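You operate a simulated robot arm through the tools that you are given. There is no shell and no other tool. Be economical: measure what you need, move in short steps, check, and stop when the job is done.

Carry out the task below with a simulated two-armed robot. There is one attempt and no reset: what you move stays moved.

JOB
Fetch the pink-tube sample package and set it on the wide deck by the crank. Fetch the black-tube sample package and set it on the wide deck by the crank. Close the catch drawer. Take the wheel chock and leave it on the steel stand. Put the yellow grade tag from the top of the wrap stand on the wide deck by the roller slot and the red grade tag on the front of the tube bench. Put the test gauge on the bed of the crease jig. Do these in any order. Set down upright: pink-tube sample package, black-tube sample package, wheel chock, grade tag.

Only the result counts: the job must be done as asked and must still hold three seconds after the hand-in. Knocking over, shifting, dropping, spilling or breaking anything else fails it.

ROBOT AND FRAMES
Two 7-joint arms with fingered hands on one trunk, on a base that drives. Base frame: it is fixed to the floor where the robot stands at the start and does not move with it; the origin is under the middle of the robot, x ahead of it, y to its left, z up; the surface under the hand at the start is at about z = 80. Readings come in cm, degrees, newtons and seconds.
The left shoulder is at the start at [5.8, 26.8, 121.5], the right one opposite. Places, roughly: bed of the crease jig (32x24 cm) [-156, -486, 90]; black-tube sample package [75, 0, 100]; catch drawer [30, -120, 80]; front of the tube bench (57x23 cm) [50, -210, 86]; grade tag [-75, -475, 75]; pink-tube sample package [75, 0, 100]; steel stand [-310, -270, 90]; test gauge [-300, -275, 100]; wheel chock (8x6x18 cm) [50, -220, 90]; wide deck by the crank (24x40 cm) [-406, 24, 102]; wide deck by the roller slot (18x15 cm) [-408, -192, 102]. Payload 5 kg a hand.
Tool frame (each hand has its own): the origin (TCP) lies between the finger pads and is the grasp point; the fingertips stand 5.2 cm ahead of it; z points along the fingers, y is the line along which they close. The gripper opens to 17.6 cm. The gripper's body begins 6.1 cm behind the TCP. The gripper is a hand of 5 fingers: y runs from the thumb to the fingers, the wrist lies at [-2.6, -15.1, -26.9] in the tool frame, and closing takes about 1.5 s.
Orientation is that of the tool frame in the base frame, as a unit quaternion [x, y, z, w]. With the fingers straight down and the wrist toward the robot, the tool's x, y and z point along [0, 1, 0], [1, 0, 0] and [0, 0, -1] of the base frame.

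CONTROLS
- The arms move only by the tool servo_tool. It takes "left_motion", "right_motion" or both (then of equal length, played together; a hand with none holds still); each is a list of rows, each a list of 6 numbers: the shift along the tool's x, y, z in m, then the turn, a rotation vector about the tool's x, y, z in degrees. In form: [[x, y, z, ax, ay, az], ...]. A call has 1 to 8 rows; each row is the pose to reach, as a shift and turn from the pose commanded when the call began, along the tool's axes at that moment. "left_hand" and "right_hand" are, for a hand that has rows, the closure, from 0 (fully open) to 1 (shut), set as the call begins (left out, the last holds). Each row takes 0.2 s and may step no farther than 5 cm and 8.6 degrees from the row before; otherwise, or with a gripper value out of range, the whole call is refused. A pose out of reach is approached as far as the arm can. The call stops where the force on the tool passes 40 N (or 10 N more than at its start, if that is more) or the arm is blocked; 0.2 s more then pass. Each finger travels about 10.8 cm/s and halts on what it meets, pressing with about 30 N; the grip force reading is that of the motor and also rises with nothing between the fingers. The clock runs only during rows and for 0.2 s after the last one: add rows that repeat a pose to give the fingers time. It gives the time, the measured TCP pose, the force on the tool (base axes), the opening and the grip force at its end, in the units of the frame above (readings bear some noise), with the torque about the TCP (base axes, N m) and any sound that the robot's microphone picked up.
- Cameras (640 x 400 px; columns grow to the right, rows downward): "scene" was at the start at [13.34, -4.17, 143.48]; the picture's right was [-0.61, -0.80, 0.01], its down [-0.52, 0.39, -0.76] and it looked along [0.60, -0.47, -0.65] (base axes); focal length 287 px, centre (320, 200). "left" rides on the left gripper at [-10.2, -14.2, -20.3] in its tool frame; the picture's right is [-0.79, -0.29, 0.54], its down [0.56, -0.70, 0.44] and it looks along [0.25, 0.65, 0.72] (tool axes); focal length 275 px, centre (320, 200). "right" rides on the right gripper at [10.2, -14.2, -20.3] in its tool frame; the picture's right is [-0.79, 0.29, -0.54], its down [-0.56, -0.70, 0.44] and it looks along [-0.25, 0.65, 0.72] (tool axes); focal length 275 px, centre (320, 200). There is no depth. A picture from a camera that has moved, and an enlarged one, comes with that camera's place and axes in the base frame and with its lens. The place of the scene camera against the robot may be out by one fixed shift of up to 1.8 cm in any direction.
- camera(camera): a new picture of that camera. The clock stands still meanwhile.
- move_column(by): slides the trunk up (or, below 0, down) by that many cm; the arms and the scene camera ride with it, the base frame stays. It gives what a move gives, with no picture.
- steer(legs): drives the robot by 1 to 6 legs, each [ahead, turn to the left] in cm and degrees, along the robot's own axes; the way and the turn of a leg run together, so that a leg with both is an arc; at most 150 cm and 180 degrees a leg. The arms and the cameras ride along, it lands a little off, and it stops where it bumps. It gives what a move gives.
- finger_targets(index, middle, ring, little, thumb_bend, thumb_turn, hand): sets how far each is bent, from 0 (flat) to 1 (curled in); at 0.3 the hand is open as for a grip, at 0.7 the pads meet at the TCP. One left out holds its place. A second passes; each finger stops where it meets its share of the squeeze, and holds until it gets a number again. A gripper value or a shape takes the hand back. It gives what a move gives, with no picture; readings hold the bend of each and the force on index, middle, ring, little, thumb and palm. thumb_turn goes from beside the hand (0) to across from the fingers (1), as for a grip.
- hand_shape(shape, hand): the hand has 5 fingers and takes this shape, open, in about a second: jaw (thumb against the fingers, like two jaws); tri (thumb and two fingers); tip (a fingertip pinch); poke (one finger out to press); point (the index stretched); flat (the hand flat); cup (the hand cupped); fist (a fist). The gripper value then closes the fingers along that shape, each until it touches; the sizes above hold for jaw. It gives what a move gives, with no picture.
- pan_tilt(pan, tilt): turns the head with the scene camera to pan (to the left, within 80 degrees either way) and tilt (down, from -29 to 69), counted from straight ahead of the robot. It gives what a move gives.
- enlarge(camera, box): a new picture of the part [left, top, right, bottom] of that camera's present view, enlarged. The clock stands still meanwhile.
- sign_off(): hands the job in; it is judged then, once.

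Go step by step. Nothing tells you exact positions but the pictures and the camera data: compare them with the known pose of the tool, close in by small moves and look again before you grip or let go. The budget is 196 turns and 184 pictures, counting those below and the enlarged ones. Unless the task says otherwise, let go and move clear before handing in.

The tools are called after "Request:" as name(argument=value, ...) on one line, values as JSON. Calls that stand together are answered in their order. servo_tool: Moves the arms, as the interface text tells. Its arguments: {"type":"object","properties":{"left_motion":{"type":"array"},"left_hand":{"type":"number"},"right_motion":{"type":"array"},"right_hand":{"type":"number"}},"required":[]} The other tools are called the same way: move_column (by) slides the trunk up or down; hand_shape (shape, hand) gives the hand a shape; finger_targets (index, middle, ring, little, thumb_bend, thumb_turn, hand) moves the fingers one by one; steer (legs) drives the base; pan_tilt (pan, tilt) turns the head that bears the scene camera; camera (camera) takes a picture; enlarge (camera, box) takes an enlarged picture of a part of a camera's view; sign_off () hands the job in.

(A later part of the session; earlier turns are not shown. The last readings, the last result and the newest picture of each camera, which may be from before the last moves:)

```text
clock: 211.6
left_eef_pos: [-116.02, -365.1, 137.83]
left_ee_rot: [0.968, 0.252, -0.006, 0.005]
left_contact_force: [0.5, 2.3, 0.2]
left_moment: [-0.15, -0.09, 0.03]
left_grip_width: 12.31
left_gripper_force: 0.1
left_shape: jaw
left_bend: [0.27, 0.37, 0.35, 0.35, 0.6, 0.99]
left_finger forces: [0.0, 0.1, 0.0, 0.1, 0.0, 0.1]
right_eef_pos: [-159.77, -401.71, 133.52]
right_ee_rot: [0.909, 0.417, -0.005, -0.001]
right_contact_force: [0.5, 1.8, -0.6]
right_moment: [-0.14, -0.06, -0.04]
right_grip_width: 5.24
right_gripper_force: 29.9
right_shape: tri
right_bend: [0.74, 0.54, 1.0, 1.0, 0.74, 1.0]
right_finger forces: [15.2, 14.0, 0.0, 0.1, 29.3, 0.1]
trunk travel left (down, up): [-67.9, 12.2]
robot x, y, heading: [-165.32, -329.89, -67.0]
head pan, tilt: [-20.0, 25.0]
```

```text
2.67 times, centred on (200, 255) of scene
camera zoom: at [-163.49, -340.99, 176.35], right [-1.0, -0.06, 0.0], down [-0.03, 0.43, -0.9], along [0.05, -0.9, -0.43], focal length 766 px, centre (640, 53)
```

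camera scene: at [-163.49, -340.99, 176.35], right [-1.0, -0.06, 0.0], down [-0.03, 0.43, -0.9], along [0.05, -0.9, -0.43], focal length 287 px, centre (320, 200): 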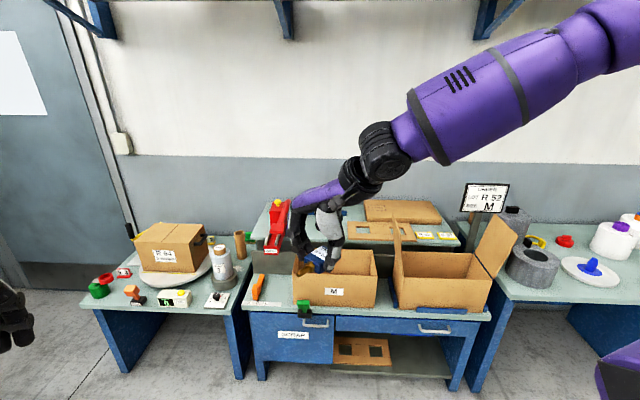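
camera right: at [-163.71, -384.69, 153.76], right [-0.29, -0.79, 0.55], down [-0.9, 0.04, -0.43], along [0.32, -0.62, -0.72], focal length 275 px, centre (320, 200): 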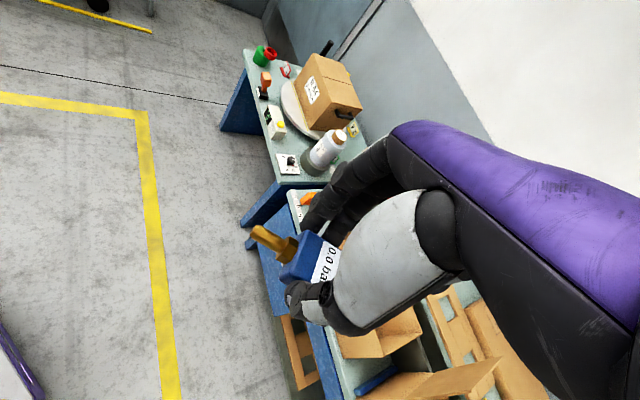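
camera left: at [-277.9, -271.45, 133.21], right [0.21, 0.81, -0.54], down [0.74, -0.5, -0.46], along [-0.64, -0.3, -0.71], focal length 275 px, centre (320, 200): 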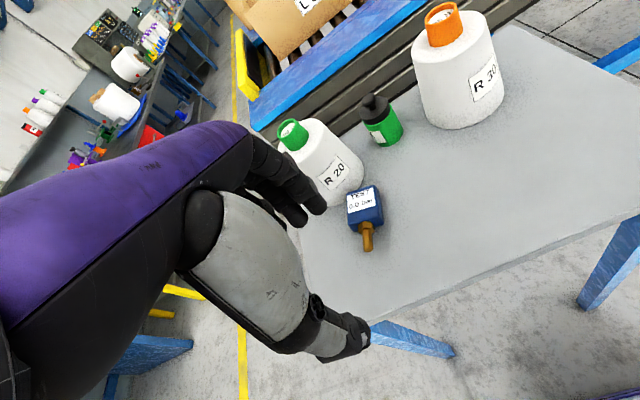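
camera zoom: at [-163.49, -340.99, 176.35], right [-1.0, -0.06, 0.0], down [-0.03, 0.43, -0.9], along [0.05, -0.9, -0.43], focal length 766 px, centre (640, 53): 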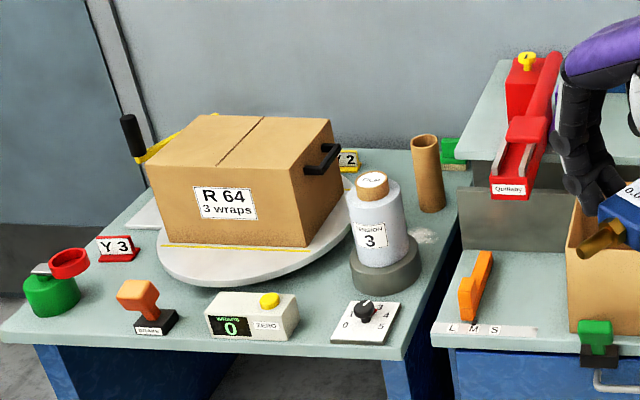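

The left bench is the wrap stand with the tags (red "Y 3" front-left, yellow "2" behind the box). The jig is on the middle desk. I drive closer, lift the right hand aside and look.

Request:
steer(legs=[[62, 0], [0, -23]])

Request:
servo_tool(right_motion=[[0, 0, -0.01, 0, 0, 0], [-0.03, -0.02, -0.02, 0, 0, 0], [-0.06, -0.05, -0.03, 0, 0, 0], [-0.1, -0.07, -0.03, 0, 0, 0], [-0.14, -0.08, -0.03, 0, 0, 0]])

Request:
pan_tilt(pan=-10, tilt=38)

Request:
camera(camera="scene")

```text
clock: 217.9
left_eef_pos: [-111.08, -438.12, 137.85]
left_ee_rot: [0.999, 0.035, 0.002, -0.004]
left_contact_force: [-0.1, 0.3, 0.0]
left_moment: [0.03, -0.02, 0.01]
left_grip_width: 12.32
left_gripper_force: 0.0
left_shape: jaw
left_bend: [0.27, 0.37, 0.35, 0.35, 0.6, 0.99]
left_finger forces: [0.1, 0.0, 0.1, 0.0, 0.0, 0.0]
right_eef_pos: [-165.45, -454.56, 133.31]
right_ee_rot: [0.975, 0.221, -0.004, -0.003]
right_contact_force: [-0.3, 1.0, -2.4]
right_moment: [0.04, -0.04, 0.0]
right_grip_width: 5.24
right_gripper_force: 30.0
right_shape: tri
right_bend: [0.74, 0.54, 1.0, 1.0, 0.74, 1.0]
right_finger forces: [15.1, 13.9, 0.0, 0.0, 29.1, 0.0]
trunk travel left (down, up): [-67.9, 12.2]
robot x, y, heading: [-141.12, -386.07, -90.3]
head pan, tilt: [-20.0, 25.0]
```

```text
clock: 218.2
left_eef_pos: [-112.02, -434.87, 139.3]
left_ee_rot: [0.999, 0.034, 0.009, -0.028]
left_contact_force: [-2.3, 5.0, -0.7]
left_moment: [-0.6, -0.3, 0.13]
left_grip_width: 12.32
left_gripper_force: 0.0
left_shape: jaw
left_bend: [0.27, 0.37, 0.35, 0.35, 0.6, 0.99]
left_finger forces: [0.0, 0.1, 0.0, 0.0, 0.0, 0.1]
right_eef_pos: [-166.57, -450.53, 135.23]
right_ee_rot: [0.976, 0.218, -0.009, 0.011]
right_contact_force: [-3.6, 4.1, 1.3]
right_moment: [-0.48, -0.32, -0.04]
right_grip_width: 5.22
right_gripper_force: 29.5
right_shape: tri
right_bend: [0.74, 0.54, 1.0, 1.0, 0.74, 1.0]
right_finger forces: [15.0, 14.0, 0.0, 0.1, 29.2, 0.0]
trunk travel left (down, up): [-67.9, 12.2]
robot x, y, heading: [-141.14, -385.78, -90.3]
head pan, tilt: [-20.0, 25.0]
stopped in row 1 (left hand): the force on the tool passed its limit at 64 N (the readings are from after the stop); the commanded pose is now the measured one
```

```text
clock: 218.9
left_eef_pos: [-110.91, -436.25, 138.76]
left_ee_rot: [0.999, 0.048, -0.001, -0.025]
left_contact_force: [1.6, -2.2, -0.9]
left_moment: [0.16, 0.25, -0.04]
left_grip_width: 12.31
left_gripper_force: 0.1
left_shape: jaw
left_bend: [0.27, 0.37, 0.35, 0.35, 0.6, 0.99]
left_finger forces: [0.0, 0.1, 0.1, 0.0, 0.0, 0.0]
right_eef_pos: [-165.94, -451.41, 134.83]
right_ee_rot: [0.976, 0.219, -0.009, 0.006]
right_contact_force: [1.8, -0.9, -1.2]
right_moment: [0.23, 0.16, -0.04]
right_grip_width: 5.2
right_gripper_force: 30.0
right_shape: tri
right_bend: [0.74, 0.54, 1.0, 1.0, 0.74, 1.0]
right_finger forces: [15.1, 13.9, 0.0, 0.1, 29.1, 0.0]
trunk travel left (down, up): [-67.9, 12.2]
robot x, y, heading: [-141.4, -386.26, -90.3]
head pan, tilt: [-10.0, 38.0]
```

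```text
89 pictures are left
camera scene: at [-142.36, -397.25, 174.28], right [-0.98, 0.18, 0.0], down [0.11, 0.62, -0.78], along [-0.14, -0.77, -0.63], focal length 287 px, centre (320, 200)
```

scene: 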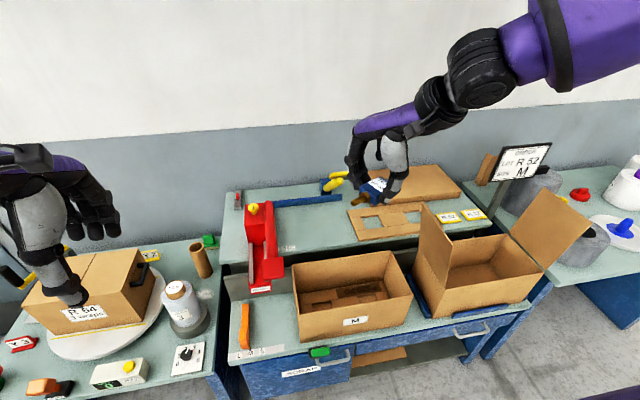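

The bed is the clear green surface right of the red press, around pixel (314,222). I edge closer and turn 10° left to bring it into the right hand's reach.

Request:
steer(legs=[[0, 10], [12, 0]])

Request:
servo_tool(right_motion=[[0, 0, 0, 0, 0, 0], [0, 0, 0, 0, 0, 0]])

Request:
camera(camera="scene")

```text
clock: 221.3
left_eef_pos: [-101.24, -442.43, 139.0]
left_ee_rot: [0.991, 0.132, 0.0, -0.024]
left_contact_force: [9.9, -4.6, 14.4]
left_moment: [0.38, 0.98, -0.01]
left_grip_width: 12.3
left_gripper_force: 0.1
left_shape: jaw
left_bend: [0.27, 0.38, 0.35, 0.35, 0.6, 0.99]
left_finger forces: [0.0, 0.1, 0.0, 0.1, 0.1, 0.0]
right_eef_pos: [-152.42, -466.76, 134.67]
right_ee_rot: [0.953, 0.303, -0.009, 0.007]
right_contact_force: [0.8, -0.3, -1.4]
right_moment: [0.04, 0.1, 0.04]
right_grip_width: 5.2
right_gripper_force: 29.9
right_shape: tri
right_bend: [0.74, 0.54, 1.0, 1.0, 0.74, 1.0]
right_finger forces: [15.1, 13.9, 0.0, 0.0, 29.1, 0.1]
trunk travel left (down, up): [-67.9, 12.2]
robot x, y, heading: [-139.04, -398.13, -80.5]
head pan, tilt: [-10.0, 38.0]
```

```text
clock: 221.9
left_eef_pos: [-101.04, -442.14, 139.86]
left_ee_rot: [0.989, 0.144, -0.012, -0.026]
left_contact_force: [0.8, -2.9, -1.9]
left_moment: [0.25, 0.2, -0.08]
left_grip_width: 12.31
left_gripper_force: 0.0
left_shape: jaw
left_bend: [0.27, 0.37, 0.35, 0.35, 0.6, 0.99]
left_finger forces: [0.0, 0.0, 0.0, 0.0, 0.0, 0.1]
right_eef_pos: [-152.53, -465.33, 135.51]
right_ee_rot: [0.953, 0.302, -0.01, 0.013]
right_contact_force: [0.9, -2.5, -2.8]
right_moment: [0.34, 0.02, 0.05]
right_grip_width: 5.22
right_gripper_force: 30.3
right_shape: tri
right_bend: [0.74, 0.54, 1.0, 1.0, 0.74, 1.0]
right_finger forces: [15.3, 13.8, 0.0, 0.0, 28.9, 0.0]
trunk travel left (down, up): [-67.9, 12.2]
robot x, y, heading: [-139.17, -397.99, -80.5]
head pan, tilt: [-10.0, 38.0]
```

```text
88 pictures are left
camera scene: at [-138.28, -409.68, 174.23], right [-1.0, 0.01, 0.0], down [0.0, 0.63, -0.78], along [-0.01, -0.78, -0.63], focal length 287 px, centre (320, 200)
```

scene: 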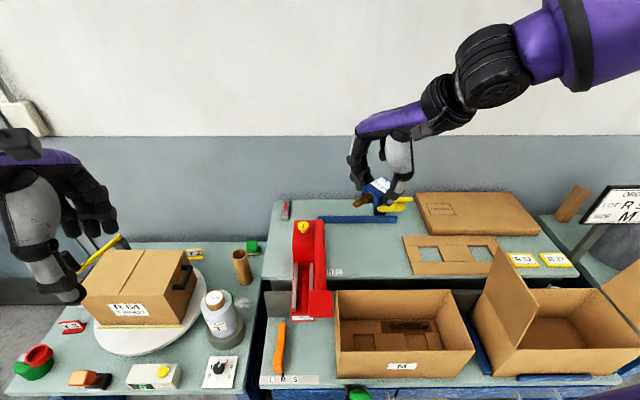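

Request:
servo_tool(right_motion=[[-0.01, 0.01, 0, 0, 0, 0], [-0.03, 0.035, 0, 0, 0, 0], [-0.05, 0.06, 0.02, 0, 0, 0], [-0.075, 0.09, 0.04, 0, 0, 0], [-0.095, 0.11, 0.07, 0, 0, 0], [-0.11, 0.13, 0.1, 0, 0, 0], [-0.117, 0.136, 0.14, 0, 0, 0], [-0.117, 0.136, 0.18, 0, 0, 0]])

Request:
servo_tool(right_motion=[[0, 0, 0.03, 0, 0, 0], [0, 0, 0.07, 0, 0, 0], [0, 0, 0.1, 0, 0, 0], [0, 0, 0.13, 0, 0, 0], [0, 0, 0.13, 0, 0, 0]])

Request:
camera(camera="scene")

Request:
camera(camera="right")

```text
clock: 223.7
left_eef_pos: [-101.31, -441.8, 139.98]
left_ee_rot: [0.989, 0.144, -0.012, -0.023]
left_contact_force: [-0.5, -1.5, 0.5]
left_moment: [0.11, -0.15, 0.02]
left_grip_width: 12.32
left_gripper_force: 0.0
left_shape: jaw
left_bend: [0.27, 0.37, 0.35, 0.35, 0.6, 0.99]
left_finger forces: [0.0, 0.0, 0.1, 0.0, 0.0, 0.0]
right_eef_pos: [-154.72, -483.69, 118.46]
right_ee_rot: [0.953, 0.301, -0.01, 0.016]
right_contact_force: [-0.7, -1.8, 0.0]
right_moment: [0.23, 0.0, 0.08]
right_grip_width: 5.23
right_gripper_force: 29.7
right_shape: tri
right_bend: [0.74, 0.54, 1.0, 1.0, 0.74, 1.0]
right_finger forces: [15.2, 13.6, 0.0, 0.0, 28.8, 0.0]
trunk travel left (down, up): [-67.9, 12.2]
robot x, y, heading: [-138.95, -398.31, -80.6]
head pan, tilt: [-10.0, 38.0]
```

```text
clock: 224.9
left_eef_pos: [-101.25, -441.72, 139.98]
left_ee_rot: [0.989, 0.144, -0.012, -0.024]
left_contact_force: [1.3, -0.2, 0.5]
left_moment: [0.01, 0.18, -0.02]
left_grip_width: 12.32
left_gripper_force: 0.1
left_shape: jaw
left_bend: [0.27, 0.37, 0.35, 0.35, 0.6, 0.99]
left_finger forces: [0.1, 0.1, 0.0, 0.0, 0.0, 0.0]
right_eef_pos: [-156.04, -482.77, 107.18]
right_ee_rot: [0.953, 0.302, -0.01, 0.014]
right_contact_force: [2.7, -0.4, -0.5]
right_moment: [0.0, 0.13, 0.01]
right_grip_width: 5.23
right_gripper_force: 29.8
right_shape: tri
right_bend: [0.74, 0.54, 1.0, 1.0, 0.74, 1.0]
right_finger forces: [15.1, 13.5, 0.0, 0.1, 28.7, 0.0]
right hand out of reach, approached as far as the arm can: row 3, 4, 5
trunk travel left (down, up): [-67.9, 12.2]
robot x, y, heading: [-139.2, -398.61, -80.6]
head pan, tilt: [-10.0, 38.0]
```

```text
87 pictures are left
camera scene: at [-138.31, -409.2, 174.29], right [-1.0, 0.01, 0.0], down [0.0, 0.63, -0.78], along [-0.01, -0.78, -0.63], focal length 287 px, centre (320, 200)
```

scene: 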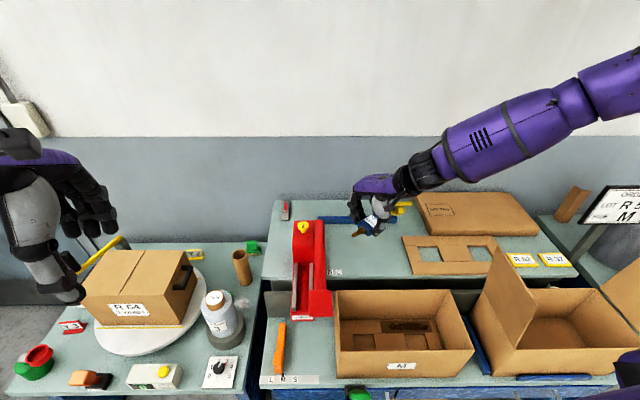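

```text
86 pictures are left
camera right: at [-155.8, -464.54, 126.86], right [-0.47, -0.67, 0.57], down [-0.87, 0.24, -0.44], along [0.16, -0.7, -0.69], focal length 275 px, centre (320, 200)
```

right: 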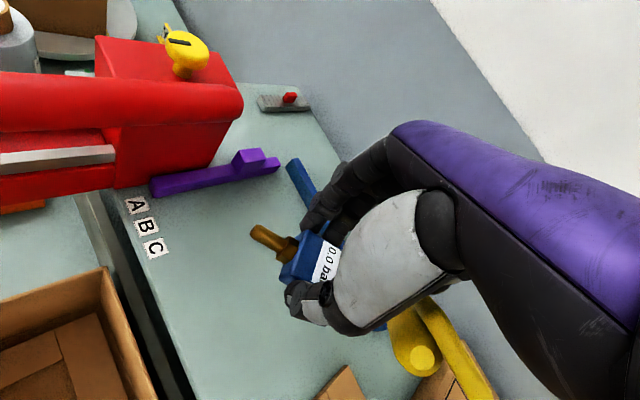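

Reach-limited again, so the trunk does the last drop. The spot is clear: between the red press and the cardboard.

Request:
move_column(by=-8)

Request:
camera(camera="right")

```text
clock: 226.1
left_eef_pos: [-101.28, -441.68, 131.76]
left_ee_rot: [0.989, 0.142, -0.011, -0.027]
left_contact_force: [-1.3, 1.0, 0.5]
left_moment: [-0.05, -0.04, 0.01]
left_grip_width: 12.31
left_gripper_force: 0.0
left_shape: jaw
left_bend: [0.27, 0.37, 0.35, 0.35, 0.6, 0.99]
left_finger forces: [0.1, 0.0, 0.1, 0.1, 0.0, 0.0]
right_eef_pos: [-156.34, -482.57, 99.36]
right_ee_rot: [0.953, 0.302, -0.01, 0.015]
right_contact_force: [-0.1, 0.4, -0.5]
right_moment: [0.01, 0.0, 0.0]
right_grip_width: 5.19
right_gripper_force: 30.2
right_shape: tri
right_bend: [0.74, 0.54, 1.0, 1.0, 0.74, 1.0]
right_finger forces: [15.1, 13.6, 0.0, 0.1, 28.7, 0.3]
trunk travel left (down, up): [-59.9, 20.2]
robot x, y, heading: [-139.05, -398.34, -80.5]
head pan, tilt: [-10.0, 38.0]
```

```text
85 pictures are left
camera right: at [-156.07, -464.45, 118.97], right [-0.48, -0.67, 0.57], down [-0.86, 0.24, -0.44], along [0.16, -0.7, -0.69], focal length 275 px, centre (320, 200)
```

right: 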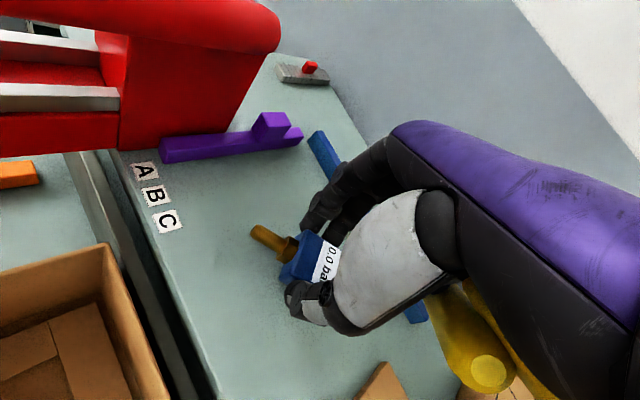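

Request:
move_column(by=-1.5)

Request:
move_column(by=-0.5)

Request:
camera(camera="right")

```text
clock: 226.7
left_eef_pos: [-101.17, -441.63, 130.06]
left_ee_rot: [0.989, 0.143, -0.011, -0.028]
left_contact_force: [-0.8, 0.3, 0.6]
left_moment: [-0.06, -0.05, 0.03]
left_grip_width: 12.33
left_gripper_force: 0.1
left_shape: jaw
left_bend: [0.27, 0.37, 0.35, 0.35, 0.6, 0.99]
left_finger forces: [0.0, 0.0, 0.0, 0.0, 0.1, 0.0]
right_eef_pos: [-156.18, -482.55, 97.75]
right_ee_rot: [0.953, 0.302, -0.009, 0.015]
right_contact_force: [0.9, 0.5, -1.6]
right_moment: [0.06, 0.01, 0.01]
right_grip_width: 5.21
right_gripper_force: 30.1
right_shape: tri
right_bend: [0.74, 0.54, 1.0, 1.0, 0.74, 1.0]
right_finger forces: [15.1, 13.5, 0.0, 0.0, 28.7, 0.4]
trunk travel left (down, up): [-58.4, 21.7]
robot x, y, heading: [-139.39, -397.67, -80.6]
head pan, tilt: [-10.0, 38.0]
```

```text
clock: 227.2
left_eef_pos: [-101.25, -441.7, 129.56]
left_ee_rot: [0.989, 0.142, -0.011, -0.029]
left_contact_force: [-0.9, 0.2, -0.6]
left_moment: [-0.05, 0.03, -0.03]
left_grip_width: 12.32
left_gripper_force: 0.1
left_shape: jaw
left_bend: [0.27, 0.37, 0.35, 0.35, 0.6, 0.99]
left_finger forces: [0.0, 0.0, 0.0, 0.0, 0.0, 0.1]
right_eef_pos: [-156.24, -482.57, 97.22]
right_ee_rot: [0.953, 0.302, -0.01, 0.015]
right_contact_force: [0.3, -0.4, -0.7]
right_moment: [0.1, 0.1, 0.0]
right_grip_width: 5.23
right_gripper_force: 29.8
right_shape: tri
right_bend: [0.74, 0.54, 1.0, 1.0, 0.74, 1.0]
right_finger forces: [15.0, 13.4, 0.1, 0.1, 28.7, 0.0]
trunk travel left (down, up): [-57.9, 22.2]
robot x, y, heading: [-139.41, -398.24, -80.5]
head pan, tilt: [-10.0, 38.0]
```

```text
84 pictures are left
camera right: at [-156.03, -464.44, 116.92], right [-0.48, -0.67, 0.57], down [-0.86, 0.24, -0.44], along [0.16, -0.7, -0.69], focal length 275 px, centre (320, 200)
```

right: 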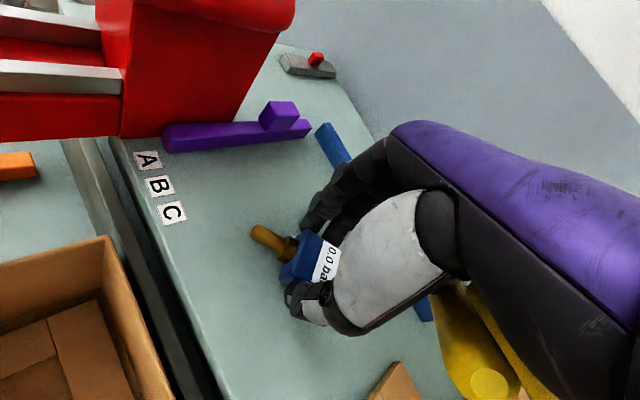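

Request:
move_column(by=-0.5)

Request:
move_column(by=-0.4)

```text
clock: 227.8
left_eef_pos: [-101.14, -441.73, 129.14]
left_ee_rot: [0.989, 0.143, -0.01, -0.028]
left_contact_force: [-0.1, -0.1, 1.0]
left_moment: [0.0, -0.02, 0.0]
left_grip_width: 12.3
left_gripper_force: 0.0
left_shape: jaw
left_bend: [0.27, 0.37, 0.35, 0.35, 0.6, 0.99]
left_finger forces: [0.1, 0.1, 0.0, 0.1, 0.0, 0.1]
right_eef_pos: [-156.23, -482.59, 96.78]
right_ee_rot: [0.953, 0.303, -0.011, 0.014]
right_contact_force: [-0.9, -0.7, -0.3]
right_moment: [0.13, 0.09, 0.05]
right_grip_width: 5.22
right_gripper_force: 30.1
right_shape: tri
right_bend: [0.74, 0.54, 1.0, 1.0, 0.74, 1.0]
right_finger forces: [15.2, 13.5, 0.0, 0.0, 28.7, 0.1]
trunk travel left (down, up): [-57.4, 22.7]
robot x, y, heading: [-139.35, -398.26, -80.7]
head pan, tilt: [-10.0, 38.0]
```

```text
clock: 228.3
left_eef_pos: [-101.23, -441.86, 128.61]
left_ee_rot: [0.989, 0.142, -0.011, -0.028]
left_contact_force: [0.7, 0.0, -0.2]
left_moment: [-0.02, -0.03, -0.01]
left_grip_width: 12.33
left_gripper_force: 0.0
left_shape: jaw
left_bend: [0.27, 0.37, 0.35, 0.35, 0.6, 0.99]
left_finger forces: [0.0, 0.0, 0.1, 0.1, 0.0, 0.0]
right_eef_pos: [-156.2, -482.55, 96.32]
right_ee_rot: [0.953, 0.302, -0.01, 0.015]
right_contact_force: [0.5, -0.2, -0.6]
right_moment: [0.14, 0.01, 0.01]
right_grip_width: 5.22
right_gripper_force: 30.4
right_shape: tri
right_bend: [0.74, 0.54, 1.0, 1.0, 0.74, 1.0]
right_finger forces: [15.0, 13.6, 0.0, 0.0, 28.7, 0.0]
trunk travel left (down, up): [-57.0, 23.1]
robot x, y, heading: [-139.45, -397.96, -80.7]
head pan, tilt: [-10.0, 38.0]
```

Request:
move_column(by=-0.5)

Request:
move_column(by=-0.4)

Request:
camera(camera="right")

```text
clock: 228.8
left_eef_pos: [-101.23, -441.7, 128.13]
left_ee_rot: [0.989, 0.143, -0.011, -0.029]
left_contact_force: [0.2, -0.7, 1.0]
left_moment: [0.02, 0.0, 0.0]
left_grip_width: 12.32
left_gripper_force: 0.0
left_shape: jaw
left_bend: [0.27, 0.37, 0.35, 0.35, 0.6, 0.99]
left_finger forces: [0.1, 0.0, 0.1, 0.0, 0.0, 0.0]
right_eef_pos: [-156.36, -482.62, 96.0]
right_ee_rot: [0.953, 0.302, -0.01, 0.016]
right_contact_force: [-1.3, 3.9, 19.7]
right_moment: [0.71, 0.5, -0.1]
right_grip_width: 5.39
right_gripper_force: 30.3
right_shape: tri
right_bend: [0.74, 0.54, 1.0, 1.0, 0.74, 1.0]
right_finger forces: [15.8, 15.0, 0.0, 0.0, 34.1, 0.1]
trunk travel left (down, up): [-56.5, 23.6]
robot x, y, heading: [-139.32, -398.18, -80.5]
head pan, tilt: [-10.0, 38.0]
```

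```text
clock: 229.5
left_eef_pos: [-101.58, -441.22, 128.56]
left_ee_rot: [0.988, 0.152, -0.023, -0.029]
left_contact_force: [-0.7, 1.0, -0.4]
left_moment: [-0.16, -0.13, 0.06]
left_grip_width: 12.31
left_gripper_force: 0.1
left_shape: jaw
left_bend: [0.27, 0.37, 0.35, 0.35, 0.6, 0.99]
left_finger forces: [0.0, 0.0, 0.0, 0.0, 0.0, 0.0]
right_eef_pos: [-156.48, -481.62, 96.85]
right_ee_rot: [0.953, 0.302, -0.009, 0.025]
right_contact_force: [-2.0, -2.4, -0.3]
right_moment: [0.18, -0.25, 0.03]
right_grip_width: 5.34
right_gripper_force: 29.6
right_shape: tri
right_bend: [0.74, 0.54, 1.0, 1.0, 0.75, 1.0]
right_finger forces: [15.0, 13.4, 0.1, 0.0, 28.6, 0.8]
trunk travel left (down, up): [-56.1, 24.0]
robot x, y, heading: [-139.0, -398.2, -80.4]
head pan, tilt: [-10.0, 38.0]
stopped: the force on the tool passed its limit at 41 N (the readings are from after the stop); the commanded pose is now the measured one
```

```text
83 pictures are left
camera right: at [-156.38, -463.08, 116.27], right [-0.48, -0.66, 0.58], down [-0.86, 0.23, -0.45], along [0.17, -0.72, -0.68], focal length 275 px, centre (320, 200)
```

right: 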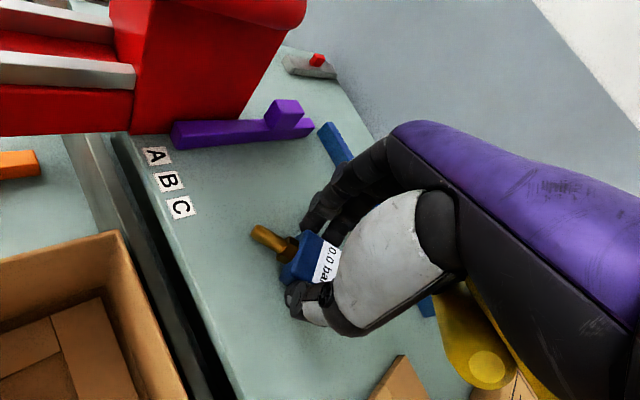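

Contact found; now resting within a few millimetres. Opening.

Request:
servo_tool(right_motion=[[0, 0, 0.002, 0, 0, 0], [0, 0, 0.004, 0, 0, 0], [0, 0, 0.004, 0, 0, 0], [0, 0, 0.004, 0, 0, 0], [0, 0, 0.004, 0, 0, 0], [0, 0, 0.004, 0, 0, 0]], right_hand=0.28)

Request:
camera(camera="right")

```text
clock: 230.9
left_eef_pos: [-101.49, -441.35, 128.63]
left_ee_rot: [0.988, 0.151, -0.024, -0.029]
left_contact_force: [-0.8, 0.3, -0.4]
left_moment: [0.02, -0.02, 0.01]
left_grip_width: 12.31
left_gripper_force: 0.1
left_shape: jaw
left_bend: [0.27, 0.37, 0.35, 0.35, 0.6, 0.99]
left_finger forces: [0.1, 0.0, 0.0, 0.0, 0.1, 0.0]
right_eef_pos: [-156.29, -481.67, 96.41]
right_ee_rot: [0.953, 0.302, -0.009, 0.024]
right_contact_force: [0.7, -0.2, 0.6]
right_moment: [0.1, 0.07, -0.03]
right_grip_width: 12.64
right_gripper_force: 0.1
right_shape: tri
right_bend: [0.26, 0.37, 0.99, 0.99, 0.59, 0.99]
right_finger forces: [0.1, 0.0, 0.1, 0.1, 0.1, 0.8]
trunk travel left (down, up): [-56.1, 24.0]
robot x, y, heading: [-139.0, -397.85, -80.6]
head pan, tilt: [-10.0, 38.0]
```

```text
82 pictures are left
camera right: at [-156.23, -463.19, 115.83], right [-0.48, -0.66, 0.58], down [-0.86, 0.23, -0.45], along [0.17, -0.71, -0.68], focal length 275 px, centre (320, 200)
```

right: 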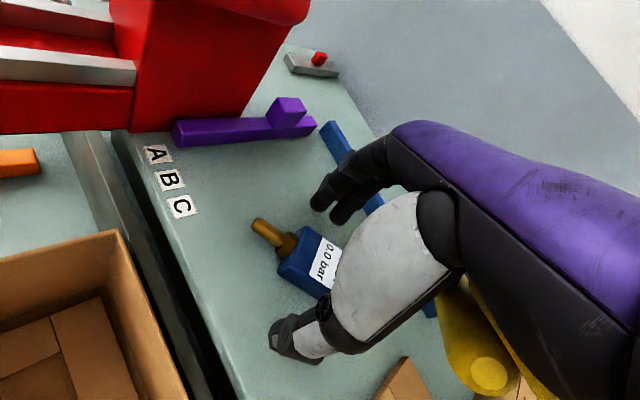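

Released on the bed. Lifting off, and backing up to view the wrap stand.

Request:
servo_tool(right_motion=[[0, 0, -0.02, 0, 0, 0], [0, 0, -0.06, 0, 0, 0], [0, 0, -0.1, 0, 0, 0], [0, -0.02, -0.14, 0, 0, 0], [0, -0.05, -0.18, 0, 0, 0], [0.02, -0.08, -0.22, 0, 0, 0], [0.03, -0.1, -0.25, 0, 0, 0]])

Request:
camera(camera="scene")

```text
refused: row 6 steps farther than a row can; nothing moved
```

```text
81 pictures are left
camera scene: at [-138.47, -409.48, 162.49], right [-1.0, 0.01, 0.0], down [0.0, 0.63, -0.78], along [-0.01, -0.78, -0.63], focal length 287 px, centre (320, 200)
```

scene: 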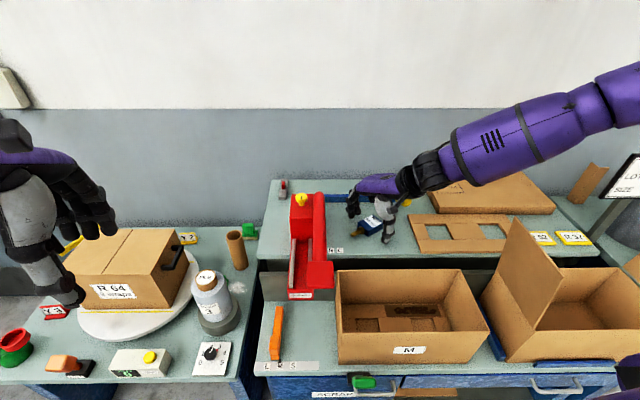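

Request:
servo_tool(right_motion=[[0, 0, -0.02, 0, 0, 0], [0, 0, -0.06, 0, 0, 0], [0, 0, -0.1, 0, 0, 0], [0, -0.02, -0.14, 0, 0, 0], [0, -0.04, -0.18, 0, 0, 0], [0.01, -0.06, -0.22, 0, 0, 0], [0.02, -0.08, -0.25, 0, 0, 0]])

Request:
enlarge(camera="scene", box=[0, 200, 280, 390])

Request:
enlarge(camera="scene", box=[300, 160, 460, 280])

```text
clock: 231.8
left_eef_pos: [-101.89, -441.94, 129.3]
left_ee_rot: [0.986, 0.161, -0.038, -0.033]
left_contact_force: [-2.6, -1.8, -0.6]
left_moment: [0.16, -0.22, 0.03]
left_grip_width: 12.35
left_gripper_force: 0.0
left_shape: jaw
left_bend: [0.27, 0.37, 0.35, 0.35, 0.6, 0.99]
left_finger forces: [0.1, 0.0, 0.0, 0.0, 0.0, 0.1]
right_eef_pos: [-157.27, -479.41, 106.84]
right_ee_rot: [0.953, 0.303, -0.008, 0.016]
right_contact_force: [33.3, -56.3, -74.1]
right_moment: [7.08, -2.01, 4.67]
right_grip_width: 12.65
right_gripper_force: 0.1
right_shape: tri
right_bend: [0.26, 0.37, 0.99, 0.97, 0.58, 0.99]
right_finger forces: [0.0, 0.0, 0.0, 92.0, 0.1, 0.0]
trunk travel left (down, up): [-56.1, 24.0]
robot x, y, heading: [-139.24, -398.02, -80.7]
head pan, tilt: [-10.0, 38.0]
stopped in row 4 (right hand): the force on the tool passed its limit at 70 N (the readings are from after the stop); the commanded pose is now the measured one
```

```text
2.11 times, centred on (140, 295) of scene
camera zoom: at [-138.51, -410.83, 162.27], right [-1.0, 0.01, 0.0], down [0.0, 0.63, -0.77], along [-0.01, -0.77, -0.63], focal length 605 px, centre (699, 0)
```

zoom: 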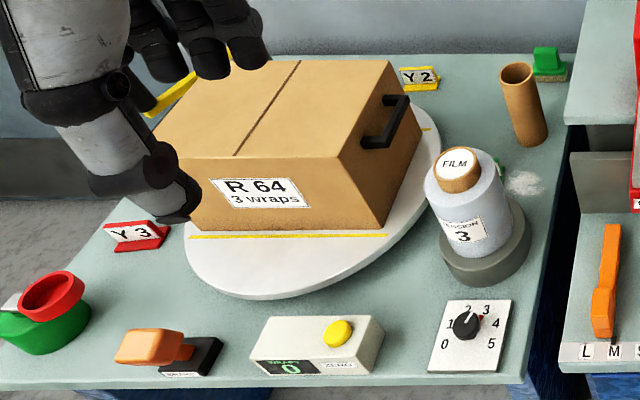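

```text
3.33 times, centred on (380, 220) of scene
camera zoom: at [-138.51, -410.83, 162.27], right [-1.0, 0.01, 0.0], down [0.0, 0.63, -0.77], along [-0.01, -0.77, -0.63], focal length 957 px, centre (120, 133)
```

zoom: 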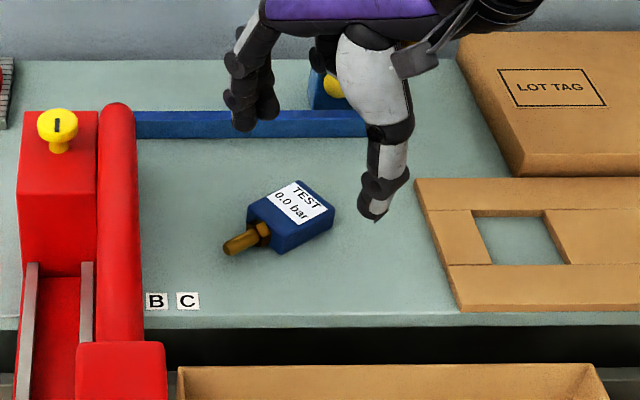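

The gauge lies well on the bed, but the curled little finger is hooked under the jig's yellow lever. I go back down to free it, then slide along the gauge axis away before lifting.

Request:
servo_tool(right_motion=[[0, 0, 0.015, 0, 0, 0], [0, 0, 0.035, 0, 0, 0], [0, 0.0, 0.045, 0, 0, 0]])

Request:
camera(camera="right")

Request:
enlarge(camera="scene", box=[320, 160, 460, 260])

```text
clock: 232.6
left_eef_pos: [-101.82, -440.84, 129.72]
left_ee_rot: [0.986, 0.161, -0.037, -0.029]
left_contact_force: [-0.5, -0.3, 0.1]
left_moment: [0.04, -0.05, 0.02]
left_grip_width: 12.34
left_gripper_force: 0.1
left_shape: jaw
left_bend: [0.27, 0.37, 0.35, 0.35, 0.6, 0.99]
left_finger forces: [0.0, 0.0, 0.1, 0.1, 0.1, 0.0]
right_eef_pos: [-157.12, -479.09, 103.57]
right_ee_rot: [0.953, 0.303, -0.01, 0.025]
right_contact_force: [2.2, -1.7, -1.2]
right_moment: [0.08, 0.09, 0.12]
right_grip_width: 12.67
right_gripper_force: 0.1
right_shape: tri
right_bend: [0.26, 0.37, 0.99, 0.99, 0.58, 0.99]
right_finger forces: [0.1, 0.0, 0.1, 1.8, 0.1, 0.0]
trunk travel left (down, up): [-56.1, 24.0]
robot x, y, heading: [-139.04, -398.0, -80.4]
head pan, tilt: [-10.0, 38.0]
```

```text
78 pictures are left
camera right: at [-157.07, -460.6, 122.9], right [-0.48, -0.66, 0.58], down [-0.86, 0.23, -0.45], along [0.17, -0.71, -0.68], focal length 275 px, centre (320, 200)
```

right: 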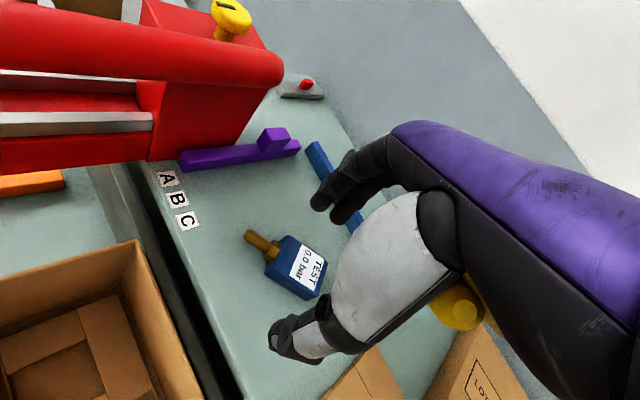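

```text
4.00 times, centred on (390, 210) of scene
camera zoom: at [-138.48, -409.55, 162.51], right [-1.0, 0.01, 0.0], down [0.0, 0.63, -0.78], along [-0.01, -0.78, -0.63], focal length 1149 px, centre (40, 160)
```

zoom: 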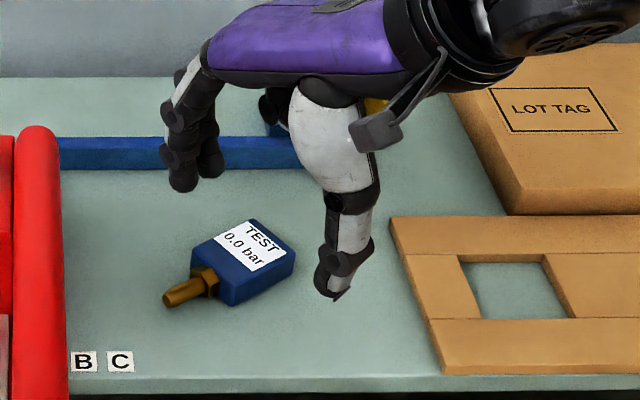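

Request:
servo_tool(right_motion=[[0.015, 0, 0.002, 0, 0, 0], [0.035, -0.005, 0, 0, 0, 0], [0.06, -0.01, 0, 0, 0, 0], [0.075, -0.02, -0.02, 0, 0, 0], [0.08, -0.03, -0.06, 0, 0, 0], [0.08, -0.03, -0.1, 0, 0, 0], [0.08, -0.03, -0.145, 0, 0, 0], [0.08, -0.03, -0.19, 0, 0, 0]])

Request:
enlarge(camera="scene", box=[260, 130, 480, 280])

```text
clock: 234.4
left_eef_pos: [-101.81, -440.74, 129.68]
left_ee_rot: [0.986, 0.161, -0.038, -0.028]
left_contact_force: [0.2, 1.8, -1.0]
left_moment: [-0.14, 0.06, 0.01]
left_grip_width: 12.31
left_gripper_force: 0.2
left_shape: jaw
left_bend: [0.27, 0.37, 0.35, 0.35, 0.6, 0.99]
left_finger forces: [0.0, 0.0, 0.0, 0.0, 0.1, 0.2]
right_eef_pos: [-152.28, -470.48, 121.98]
right_ee_rot: [0.953, 0.303, -0.011, 0.024]
right_contact_force: [0.1, 2.0, -1.7]
right_moment: [-0.26, -0.05, -0.04]
right_grip_width: 12.65
right_gripper_force: 0.0
right_shape: tri
right_bend: [0.26, 0.37, 0.99, 0.99, 0.58, 0.99]
right_finger forces: [0.0, 0.0, 0.0, 0.0, 0.0, 0.1]
trunk travel left (down, up): [-56.1, 24.0]
robot x, y, heading: [-139.02, -398.22, -80.6]
head pan, tilt: [-10.0, 38.0]
```

```text
2.67 times, centred on (370, 205) of scene
camera zoom: at [-138.35, -409.3, 162.51], right [-1.0, 0.01, 0.0], down [0.0, 0.63, -0.78], along [-0.01, -0.78, -0.63], focal length 766 px, centre (187, 187)
```

zoom: 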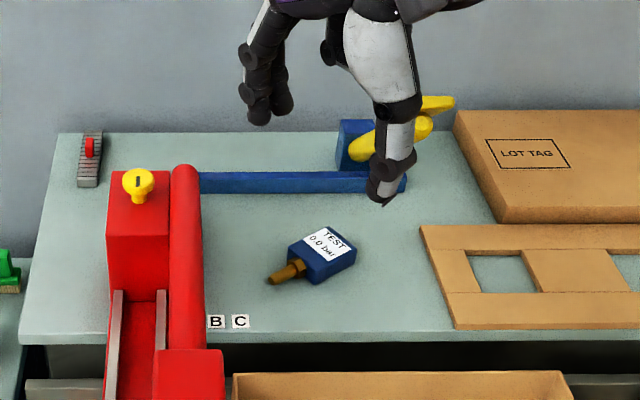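

Free and clear. Tags: red "Y 3" near [-54, -460], yellow "Y 2" near [-86, -492] behind the box. I raise the trunk and shift over to stand in front of the wrap stand.

Request:
move_column(by=15)

Request:
steer(legs=[[-25, 0], [0, 66], [75, 0], [0, -66]])

Request:
hand_shape(hand="right", shape="jaw")

Request:
pan_tilt(pan=0, tilt=45)

Request:
camera(camera="scene")

```text
clock: 236.1
left_eef_pos: [-101.97, -440.92, 145.33]
left_ee_rot: [0.986, 0.162, -0.039, -0.023]
left_contact_force: [0.5, 0.7, 0.3]
left_moment: [0.07, 0.01, 0.0]
left_grip_width: 12.33
left_gripper_force: 0.0
left_shape: jaw
left_bend: [0.27, 0.37, 0.35, 0.35, 0.6, 0.99]
left_finger forces: [0.1, 0.0, 0.0, 0.1, 0.1, 0.0]
right_eef_pos: [-152.34, -471.13, 136.99]
right_ee_rot: [0.953, 0.302, -0.009, 0.024]
right_contact_force: [-0.2, -0.5, -0.7]
right_moment: [0.06, -0.04, 0.03]
right_grip_width: 12.7
right_gripper_force: 0.1
right_shape: tri
right_bend: [0.26, 0.37, 0.99, 0.99, 0.58, 0.99]
right_finger forces: [0.1, 0.1, 0.0, 0.1, 0.0, 0.1]
trunk travel left (down, up): [-71.1, 9.0]
robot x, y, heading: [-138.65, -397.95, -80.4]
head pan, tilt: [-10.0, 38.0]
```

```text
clock: 252.2
left_eef_pos: [-32.18, -433.87, 145.14]
left_ee_rot: [0.986, 0.161, -0.021, -0.03]
left_contact_force: [0.4, -0.8, 0.2]
left_moment: [0.02, -0.03, -0.01]
left_grip_width: 12.31
left_gripper_force: 0.1
left_shape: jaw
left_bend: [0.27, 0.37, 0.35, 0.35, 0.6, 0.99]
left_finger forces: [0.0, 0.0, 0.0, 0.0, 0.1, 0.1]
right_eef_pos: [-82.14, -465.59, 137.01]
right_ee_rot: [0.95, 0.311, -0.009, 0.023]
right_contact_force: [-0.3, 0.3, 0.2]
right_moment: [0.07, -0.07, 0.01]
right_grip_width: 12.69
right_gripper_force: 0.0
right_shape: tri
right_bend: [0.26, 0.37, 0.99, 0.99, 0.58, 0.99]
right_finger forces: [0.1, 0.0, 0.0, 0.0, 0.0, 0.0]
trunk travel left (down, up): [-71.1, 9.0]
robot x, y, heading: [-68.88, -391.79, -79.5]
head pan, tilt: [-10.0, 38.0]
```

```text
clock: 253.1
left_eef_pos: [-32.07, -432.58, 146.3]
left_ee_rot: [0.984, 0.175, -0.03, -0.027]
left_contact_force: [0.7, 2.8, 0.2]
left_moment: [-0.23, 0.03, 0.02]
left_grip_width: 12.32
left_gripper_force: 0.1
left_shape: jaw
left_bend: [0.27, 0.37, 0.35, 0.35, 0.6, 0.99]
left_finger forces: [0.0, 0.0, 0.0, 0.0, 0.0, 0.1]
right_eef_pos: [-82.22, -463.45, 138.24]
right_ee_rot: [0.949, 0.313, -0.011, 0.032]
right_contact_force: [1.1, 2.1, 0.7]
right_moment: [-0.19, 0.1, -0.06]
right_grip_width: 17.56
right_gripper_force: 0.1
right_shape: jaw
right_bend: [0.3, 0.3, 0.3, 0.3, 0.3, 0.98]
right_finger forces: [0.0, 0.0, 0.0, 0.0, 0.0, 0.0]
trunk travel left (down, up): [-71.1, 9.0]
robot x, y, heading: [-68.53, -392.13, -79.4]
head pan, tilt: [-10.0, 38.0]
```

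```text
clock: 253.8
left_eef_pos: [-32.11, -433.19, 146.21]
left_ee_rot: [0.984, 0.175, -0.029, -0.029]
left_contact_force: [0.2, -0.6, -1.0]
left_moment: [0.15, 0.07, -0.01]
left_grip_width: 12.33
left_gripper_force: 0.2
left_shape: jaw
left_bend: [0.27, 0.37, 0.35, 0.35, 0.6, 0.99]
left_finger forces: [0.0, 0.0, 0.1, 0.1, 0.0, 0.0]
right_eef_pos: [-82.33, -464.03, 137.92]
right_ee_rot: [0.95, 0.311, -0.01, 0.03]
right_contact_force: [0.5, -0.8, -1.1]
right_moment: [0.14, 0.04, 0.02]
right_grip_width: 17.62
right_gripper_force: 0.0
right_shape: jaw
right_bend: [0.3, 0.3, 0.3, 0.3, 0.3, 0.98]
right_finger forces: [0.1, 0.0, 0.1, 0.1, 0.1, 0.0]
trunk travel left (down, up): [-71.1, 9.0]
robot x, y, heading: [-68.7, -392.2, -79.3]
head pan, tilt: [0.0, 45.0]
```

```text
75 pictures are left
camera scene: at [-66.39, -402.66, 176.47], right [-0.98, -0.18, 0.0], down [-0.13, 0.71, -0.7], along [0.13, -0.68, -0.72], focal length 287 px, centre (320, 200)
```

scene: 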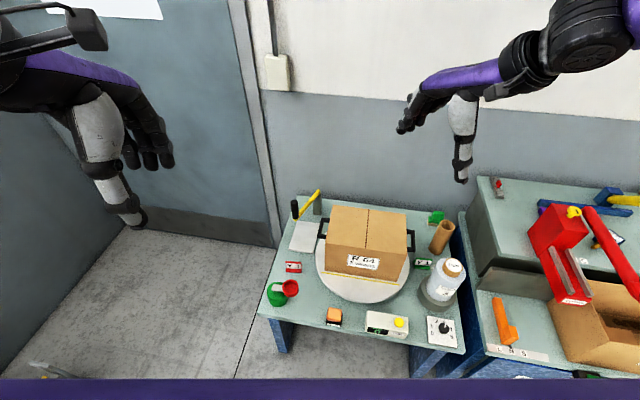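

Request:
enlarge(camera="scene", box=[260, 170, 480, 340])

Request:
camera(camera="right")

```text
2.35 times, centred on (370, 255) of scene
camera zoom: at [-66.39, -402.66, 176.47], right [-0.98, -0.18, 0.0], down [-0.13, 0.71, -0.7], along [0.13, -0.68, -0.72], focal length 676 px, centre (202, 71)
```

zoom: 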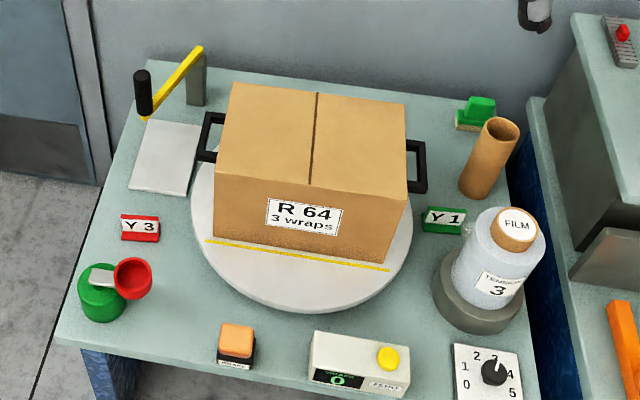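

```text
73 pictures are left
camera right: at [-82.56, -445.31, 156.98], right [-0.47, -0.66, 0.58], down [-0.87, 0.21, -0.46], along [0.18, -0.72, -0.67], focal length 275 px, centre (320, 200)
```

right: 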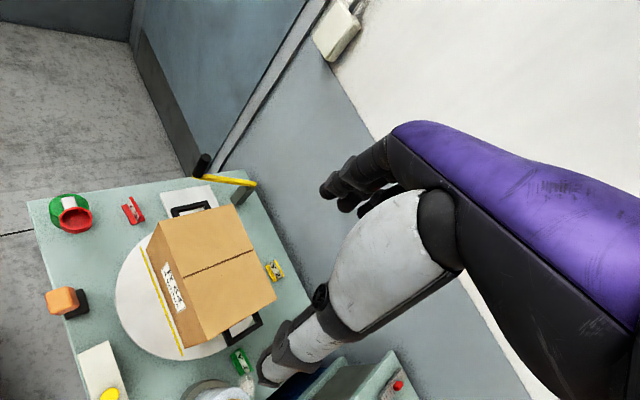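

Cross-checking three views, the wrap-stand top is really about z≈65: red tag ≈[-44.5, -465, 66], yellow ≈[-80, -501, 67]. I start with the red tag using the left hand: turn 10° right, tidy both hands and lower the trunk.

Request:
steer(legs=[[0, -10]])

Request:
hand_shape(hand="left", shape="tri")

Request:
servo_tool(left_motion=[[0, 0, 0, 0, 0, 0], [0, 0, 0, -1, 1, 1], [0, 0, 0, -2, 2, 3], [0, 0, 0, -3.8, 2.7, 5], [0, 0, 0, -3.8, 2.7, 5]], right_motion=[[0, 0, -0.01, 0, 0, 0], [0, -0.03, -0.03, 0, 0, 0], [-0.02, -0.06, -0.06, 0, 0, 0], [-0.04, -0.09, -0.08, 0, 0, 0], [-0.06, -0.12, -0.1, 0, 0, 0]], left_hand=0.25)

Request:
move_column(by=-30)

Request:
camera(camera="left")

Request:
camera(camera="scene")

```text
clock: 255.1
left_eef_pos: [-39.95, -438.42, 146.23]
left_ee_rot: [0.996, 0.076, -0.016, -0.037]
left_contact_force: [0.6, 2.2, 0.7]
left_moment: [-0.05, 0.12, 0.0]
left_grip_width: 12.3
left_gripper_force: 0.1
left_shape: jaw
left_bend: [0.27, 0.37, 0.35, 0.35, 0.6, 0.99]
left_finger forces: [0.0, 0.1, 0.1, 0.1, 0.0, 0.0]
right_eef_pos: [-94.51, -460.23, 138.1]
right_ee_rot: [0.973, 0.229, -0.014, 0.03]
right_contact_force: [0.9, 1.2, 0.6]
right_moment: [-0.04, 0.1, -0.02]
right_grip_width: 17.57
right_gripper_force: 0.0
right_shape: jaw
right_bend: [0.3, 0.3, 0.3, 0.3, 0.3, 0.98]
right_finger forces: [0.0, 0.1, 0.0, 0.0, 0.0, 0.0]
trunk travel left (down, up): [-71.1, 9.0]
robot x, y, heading: [-68.55, -392.13, -89.2]
head pan, tilt: [0.0, 45.0]
```

```text
clock: 256.0
left_eef_pos: [-39.85, -437.51, 147.26]
left_ee_rot: [0.995, 0.087, -0.025, -0.037]
left_contact_force: [1.2, 0.4, 0.5]
left_moment: [-0.07, 0.09, -0.06]
left_grip_width: 17.58
left_gripper_force: 0.0
left_shape: tri
left_bend: [0.3, 0.3, 0.99, 0.99, 0.3, 0.98]
left_finger forces: [0.0, 0.0, 0.0, 0.0, 0.1, 0.0]
right_eef_pos: [-94.6, -458.53, 139.1]
right_ee_rot: [0.973, 0.229, -0.014, 0.036]
right_contact_force: [1.0, 0.3, 0.5]
right_moment: [-0.03, 0.12, -0.04]
right_grip_width: 17.6
right_gripper_force: 0.0
right_shape: jaw
right_bend: [0.3, 0.3, 0.3, 0.3, 0.3, 0.98]
right_finger forces: [0.1, 0.0, 0.0, 0.0, 0.0, 0.1]
trunk travel left (down, up): [-71.1, 9.0]
robot x, y, heading: [-68.89, -391.89, -89.2]
head pan, tilt: [0.0, 45.0]
```

```text
clock: 257.2
left_eef_pos: [-40.72, -439.16, 148.64]
left_ee_rot: [0.999, 0.031, 0.01, 0.0]
left_contact_force: [-1.4, 1.9, 0.4]
left_moment: [-0.11, -0.16, 0.04]
left_grip_width: 13.24
left_gripper_force: 0.1
left_shape: tri
left_bend: [0.26, 0.36, 0.99, 0.99, 0.56, 0.99]
left_finger forces: [0.0, 0.0, 0.0, 0.0, 0.0, 0.1]
left hand out of reach, approached as far as the arm can: row 3, 4, 5
right_eef_pos: [-105.41, -449.48, 148.3]
right_ee_rot: [0.973, 0.228, -0.014, 0.036]
right_contact_force: [-1.0, 0.9, -0.5]
right_moment: [-0.17, -0.18, -0.02]
right_grip_width: 17.57
right_gripper_force: 0.0
right_shape: jaw
right_bend: [0.3, 0.3, 0.3, 0.3, 0.3, 0.98]
right_finger forces: [0.1, 0.0, 0.1, 0.0, 0.1, 0.0]
trunk travel left (down, up): [-71.1, 9.0]
robot x, y, heading: [-68.69, -392.34, -89.7]
head pan, tilt: [0.0, 45.0]
```

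```text
clock: 260.2
left_eef_pos: [-40.56, -440.4, 115.99]
left_ee_rot: [0.999, 0.031, 0.009, -0.029]
left_contact_force: [0.0, 0.8, -0.1]
left_moment: [-0.01, 0.01, 0.03]
left_grip_width: 13.22
left_gripper_force: 0.1
left_shape: tri
left_bend: [0.26, 0.36, 0.99, 0.99, 0.56, 0.99]
left_finger forces: [0.1, 0.0, 0.0, 0.1, 0.0, 0.1]
right_eef_pos: [-105.21, -449.68, 118.38]
right_ee_rot: [0.973, 0.228, -0.015, 0.037]
right_contact_force: [0.5, -0.3, 0.5]
right_moment: [-0.04, -0.01, -0.01]
right_grip_width: 17.6
right_gripper_force: 0.2
right_shape: jaw
right_bend: [0.3, 0.3, 0.3, 0.3, 0.3, 0.98]
right_finger forces: [0.0, 0.0, 0.1, 0.0, 0.0, 0.0]
trunk travel left (down, up): [-41.1, 39.0]
robot x, y, heading: [-68.2, -391.92, -89.6]
head pan, tilt: [0.0, 45.0]
```

```text
72 pictures are left
camera left: at [-52.17, -427.97, 136.83], right [-0.8, 0.27, -0.54], down [0.52, 0.76, -0.39], along [0.3, -0.59, -0.75], focal length 275 px, centre (320, 200)
```

left: 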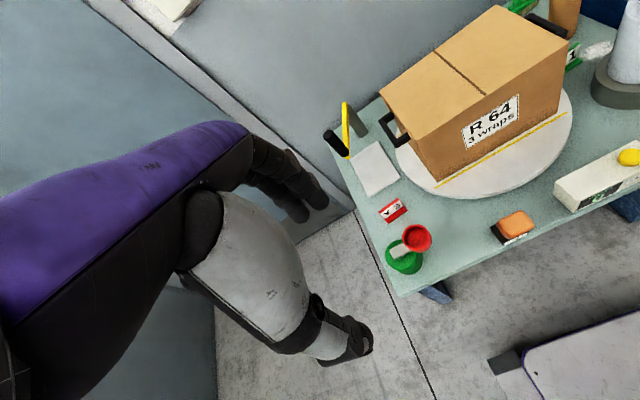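

```text
71 pictures are left
camera scene: at [-68.38, -404.74, 146.38], right [-1.0, -0.01, 0.0], down [-0.01, 0.72, -0.7], along [0.01, -0.7, -0.72], focal length 287 px, centre (320, 200)
```

scene: 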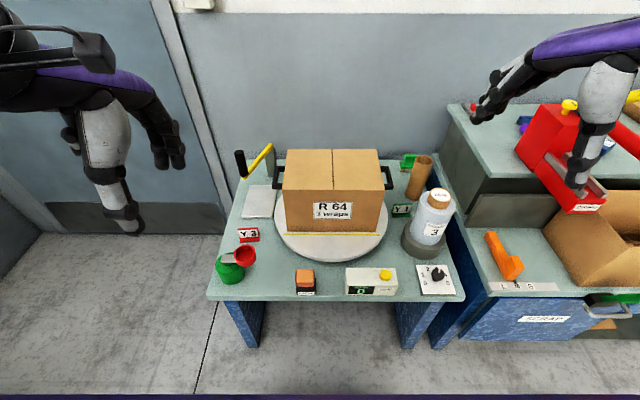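

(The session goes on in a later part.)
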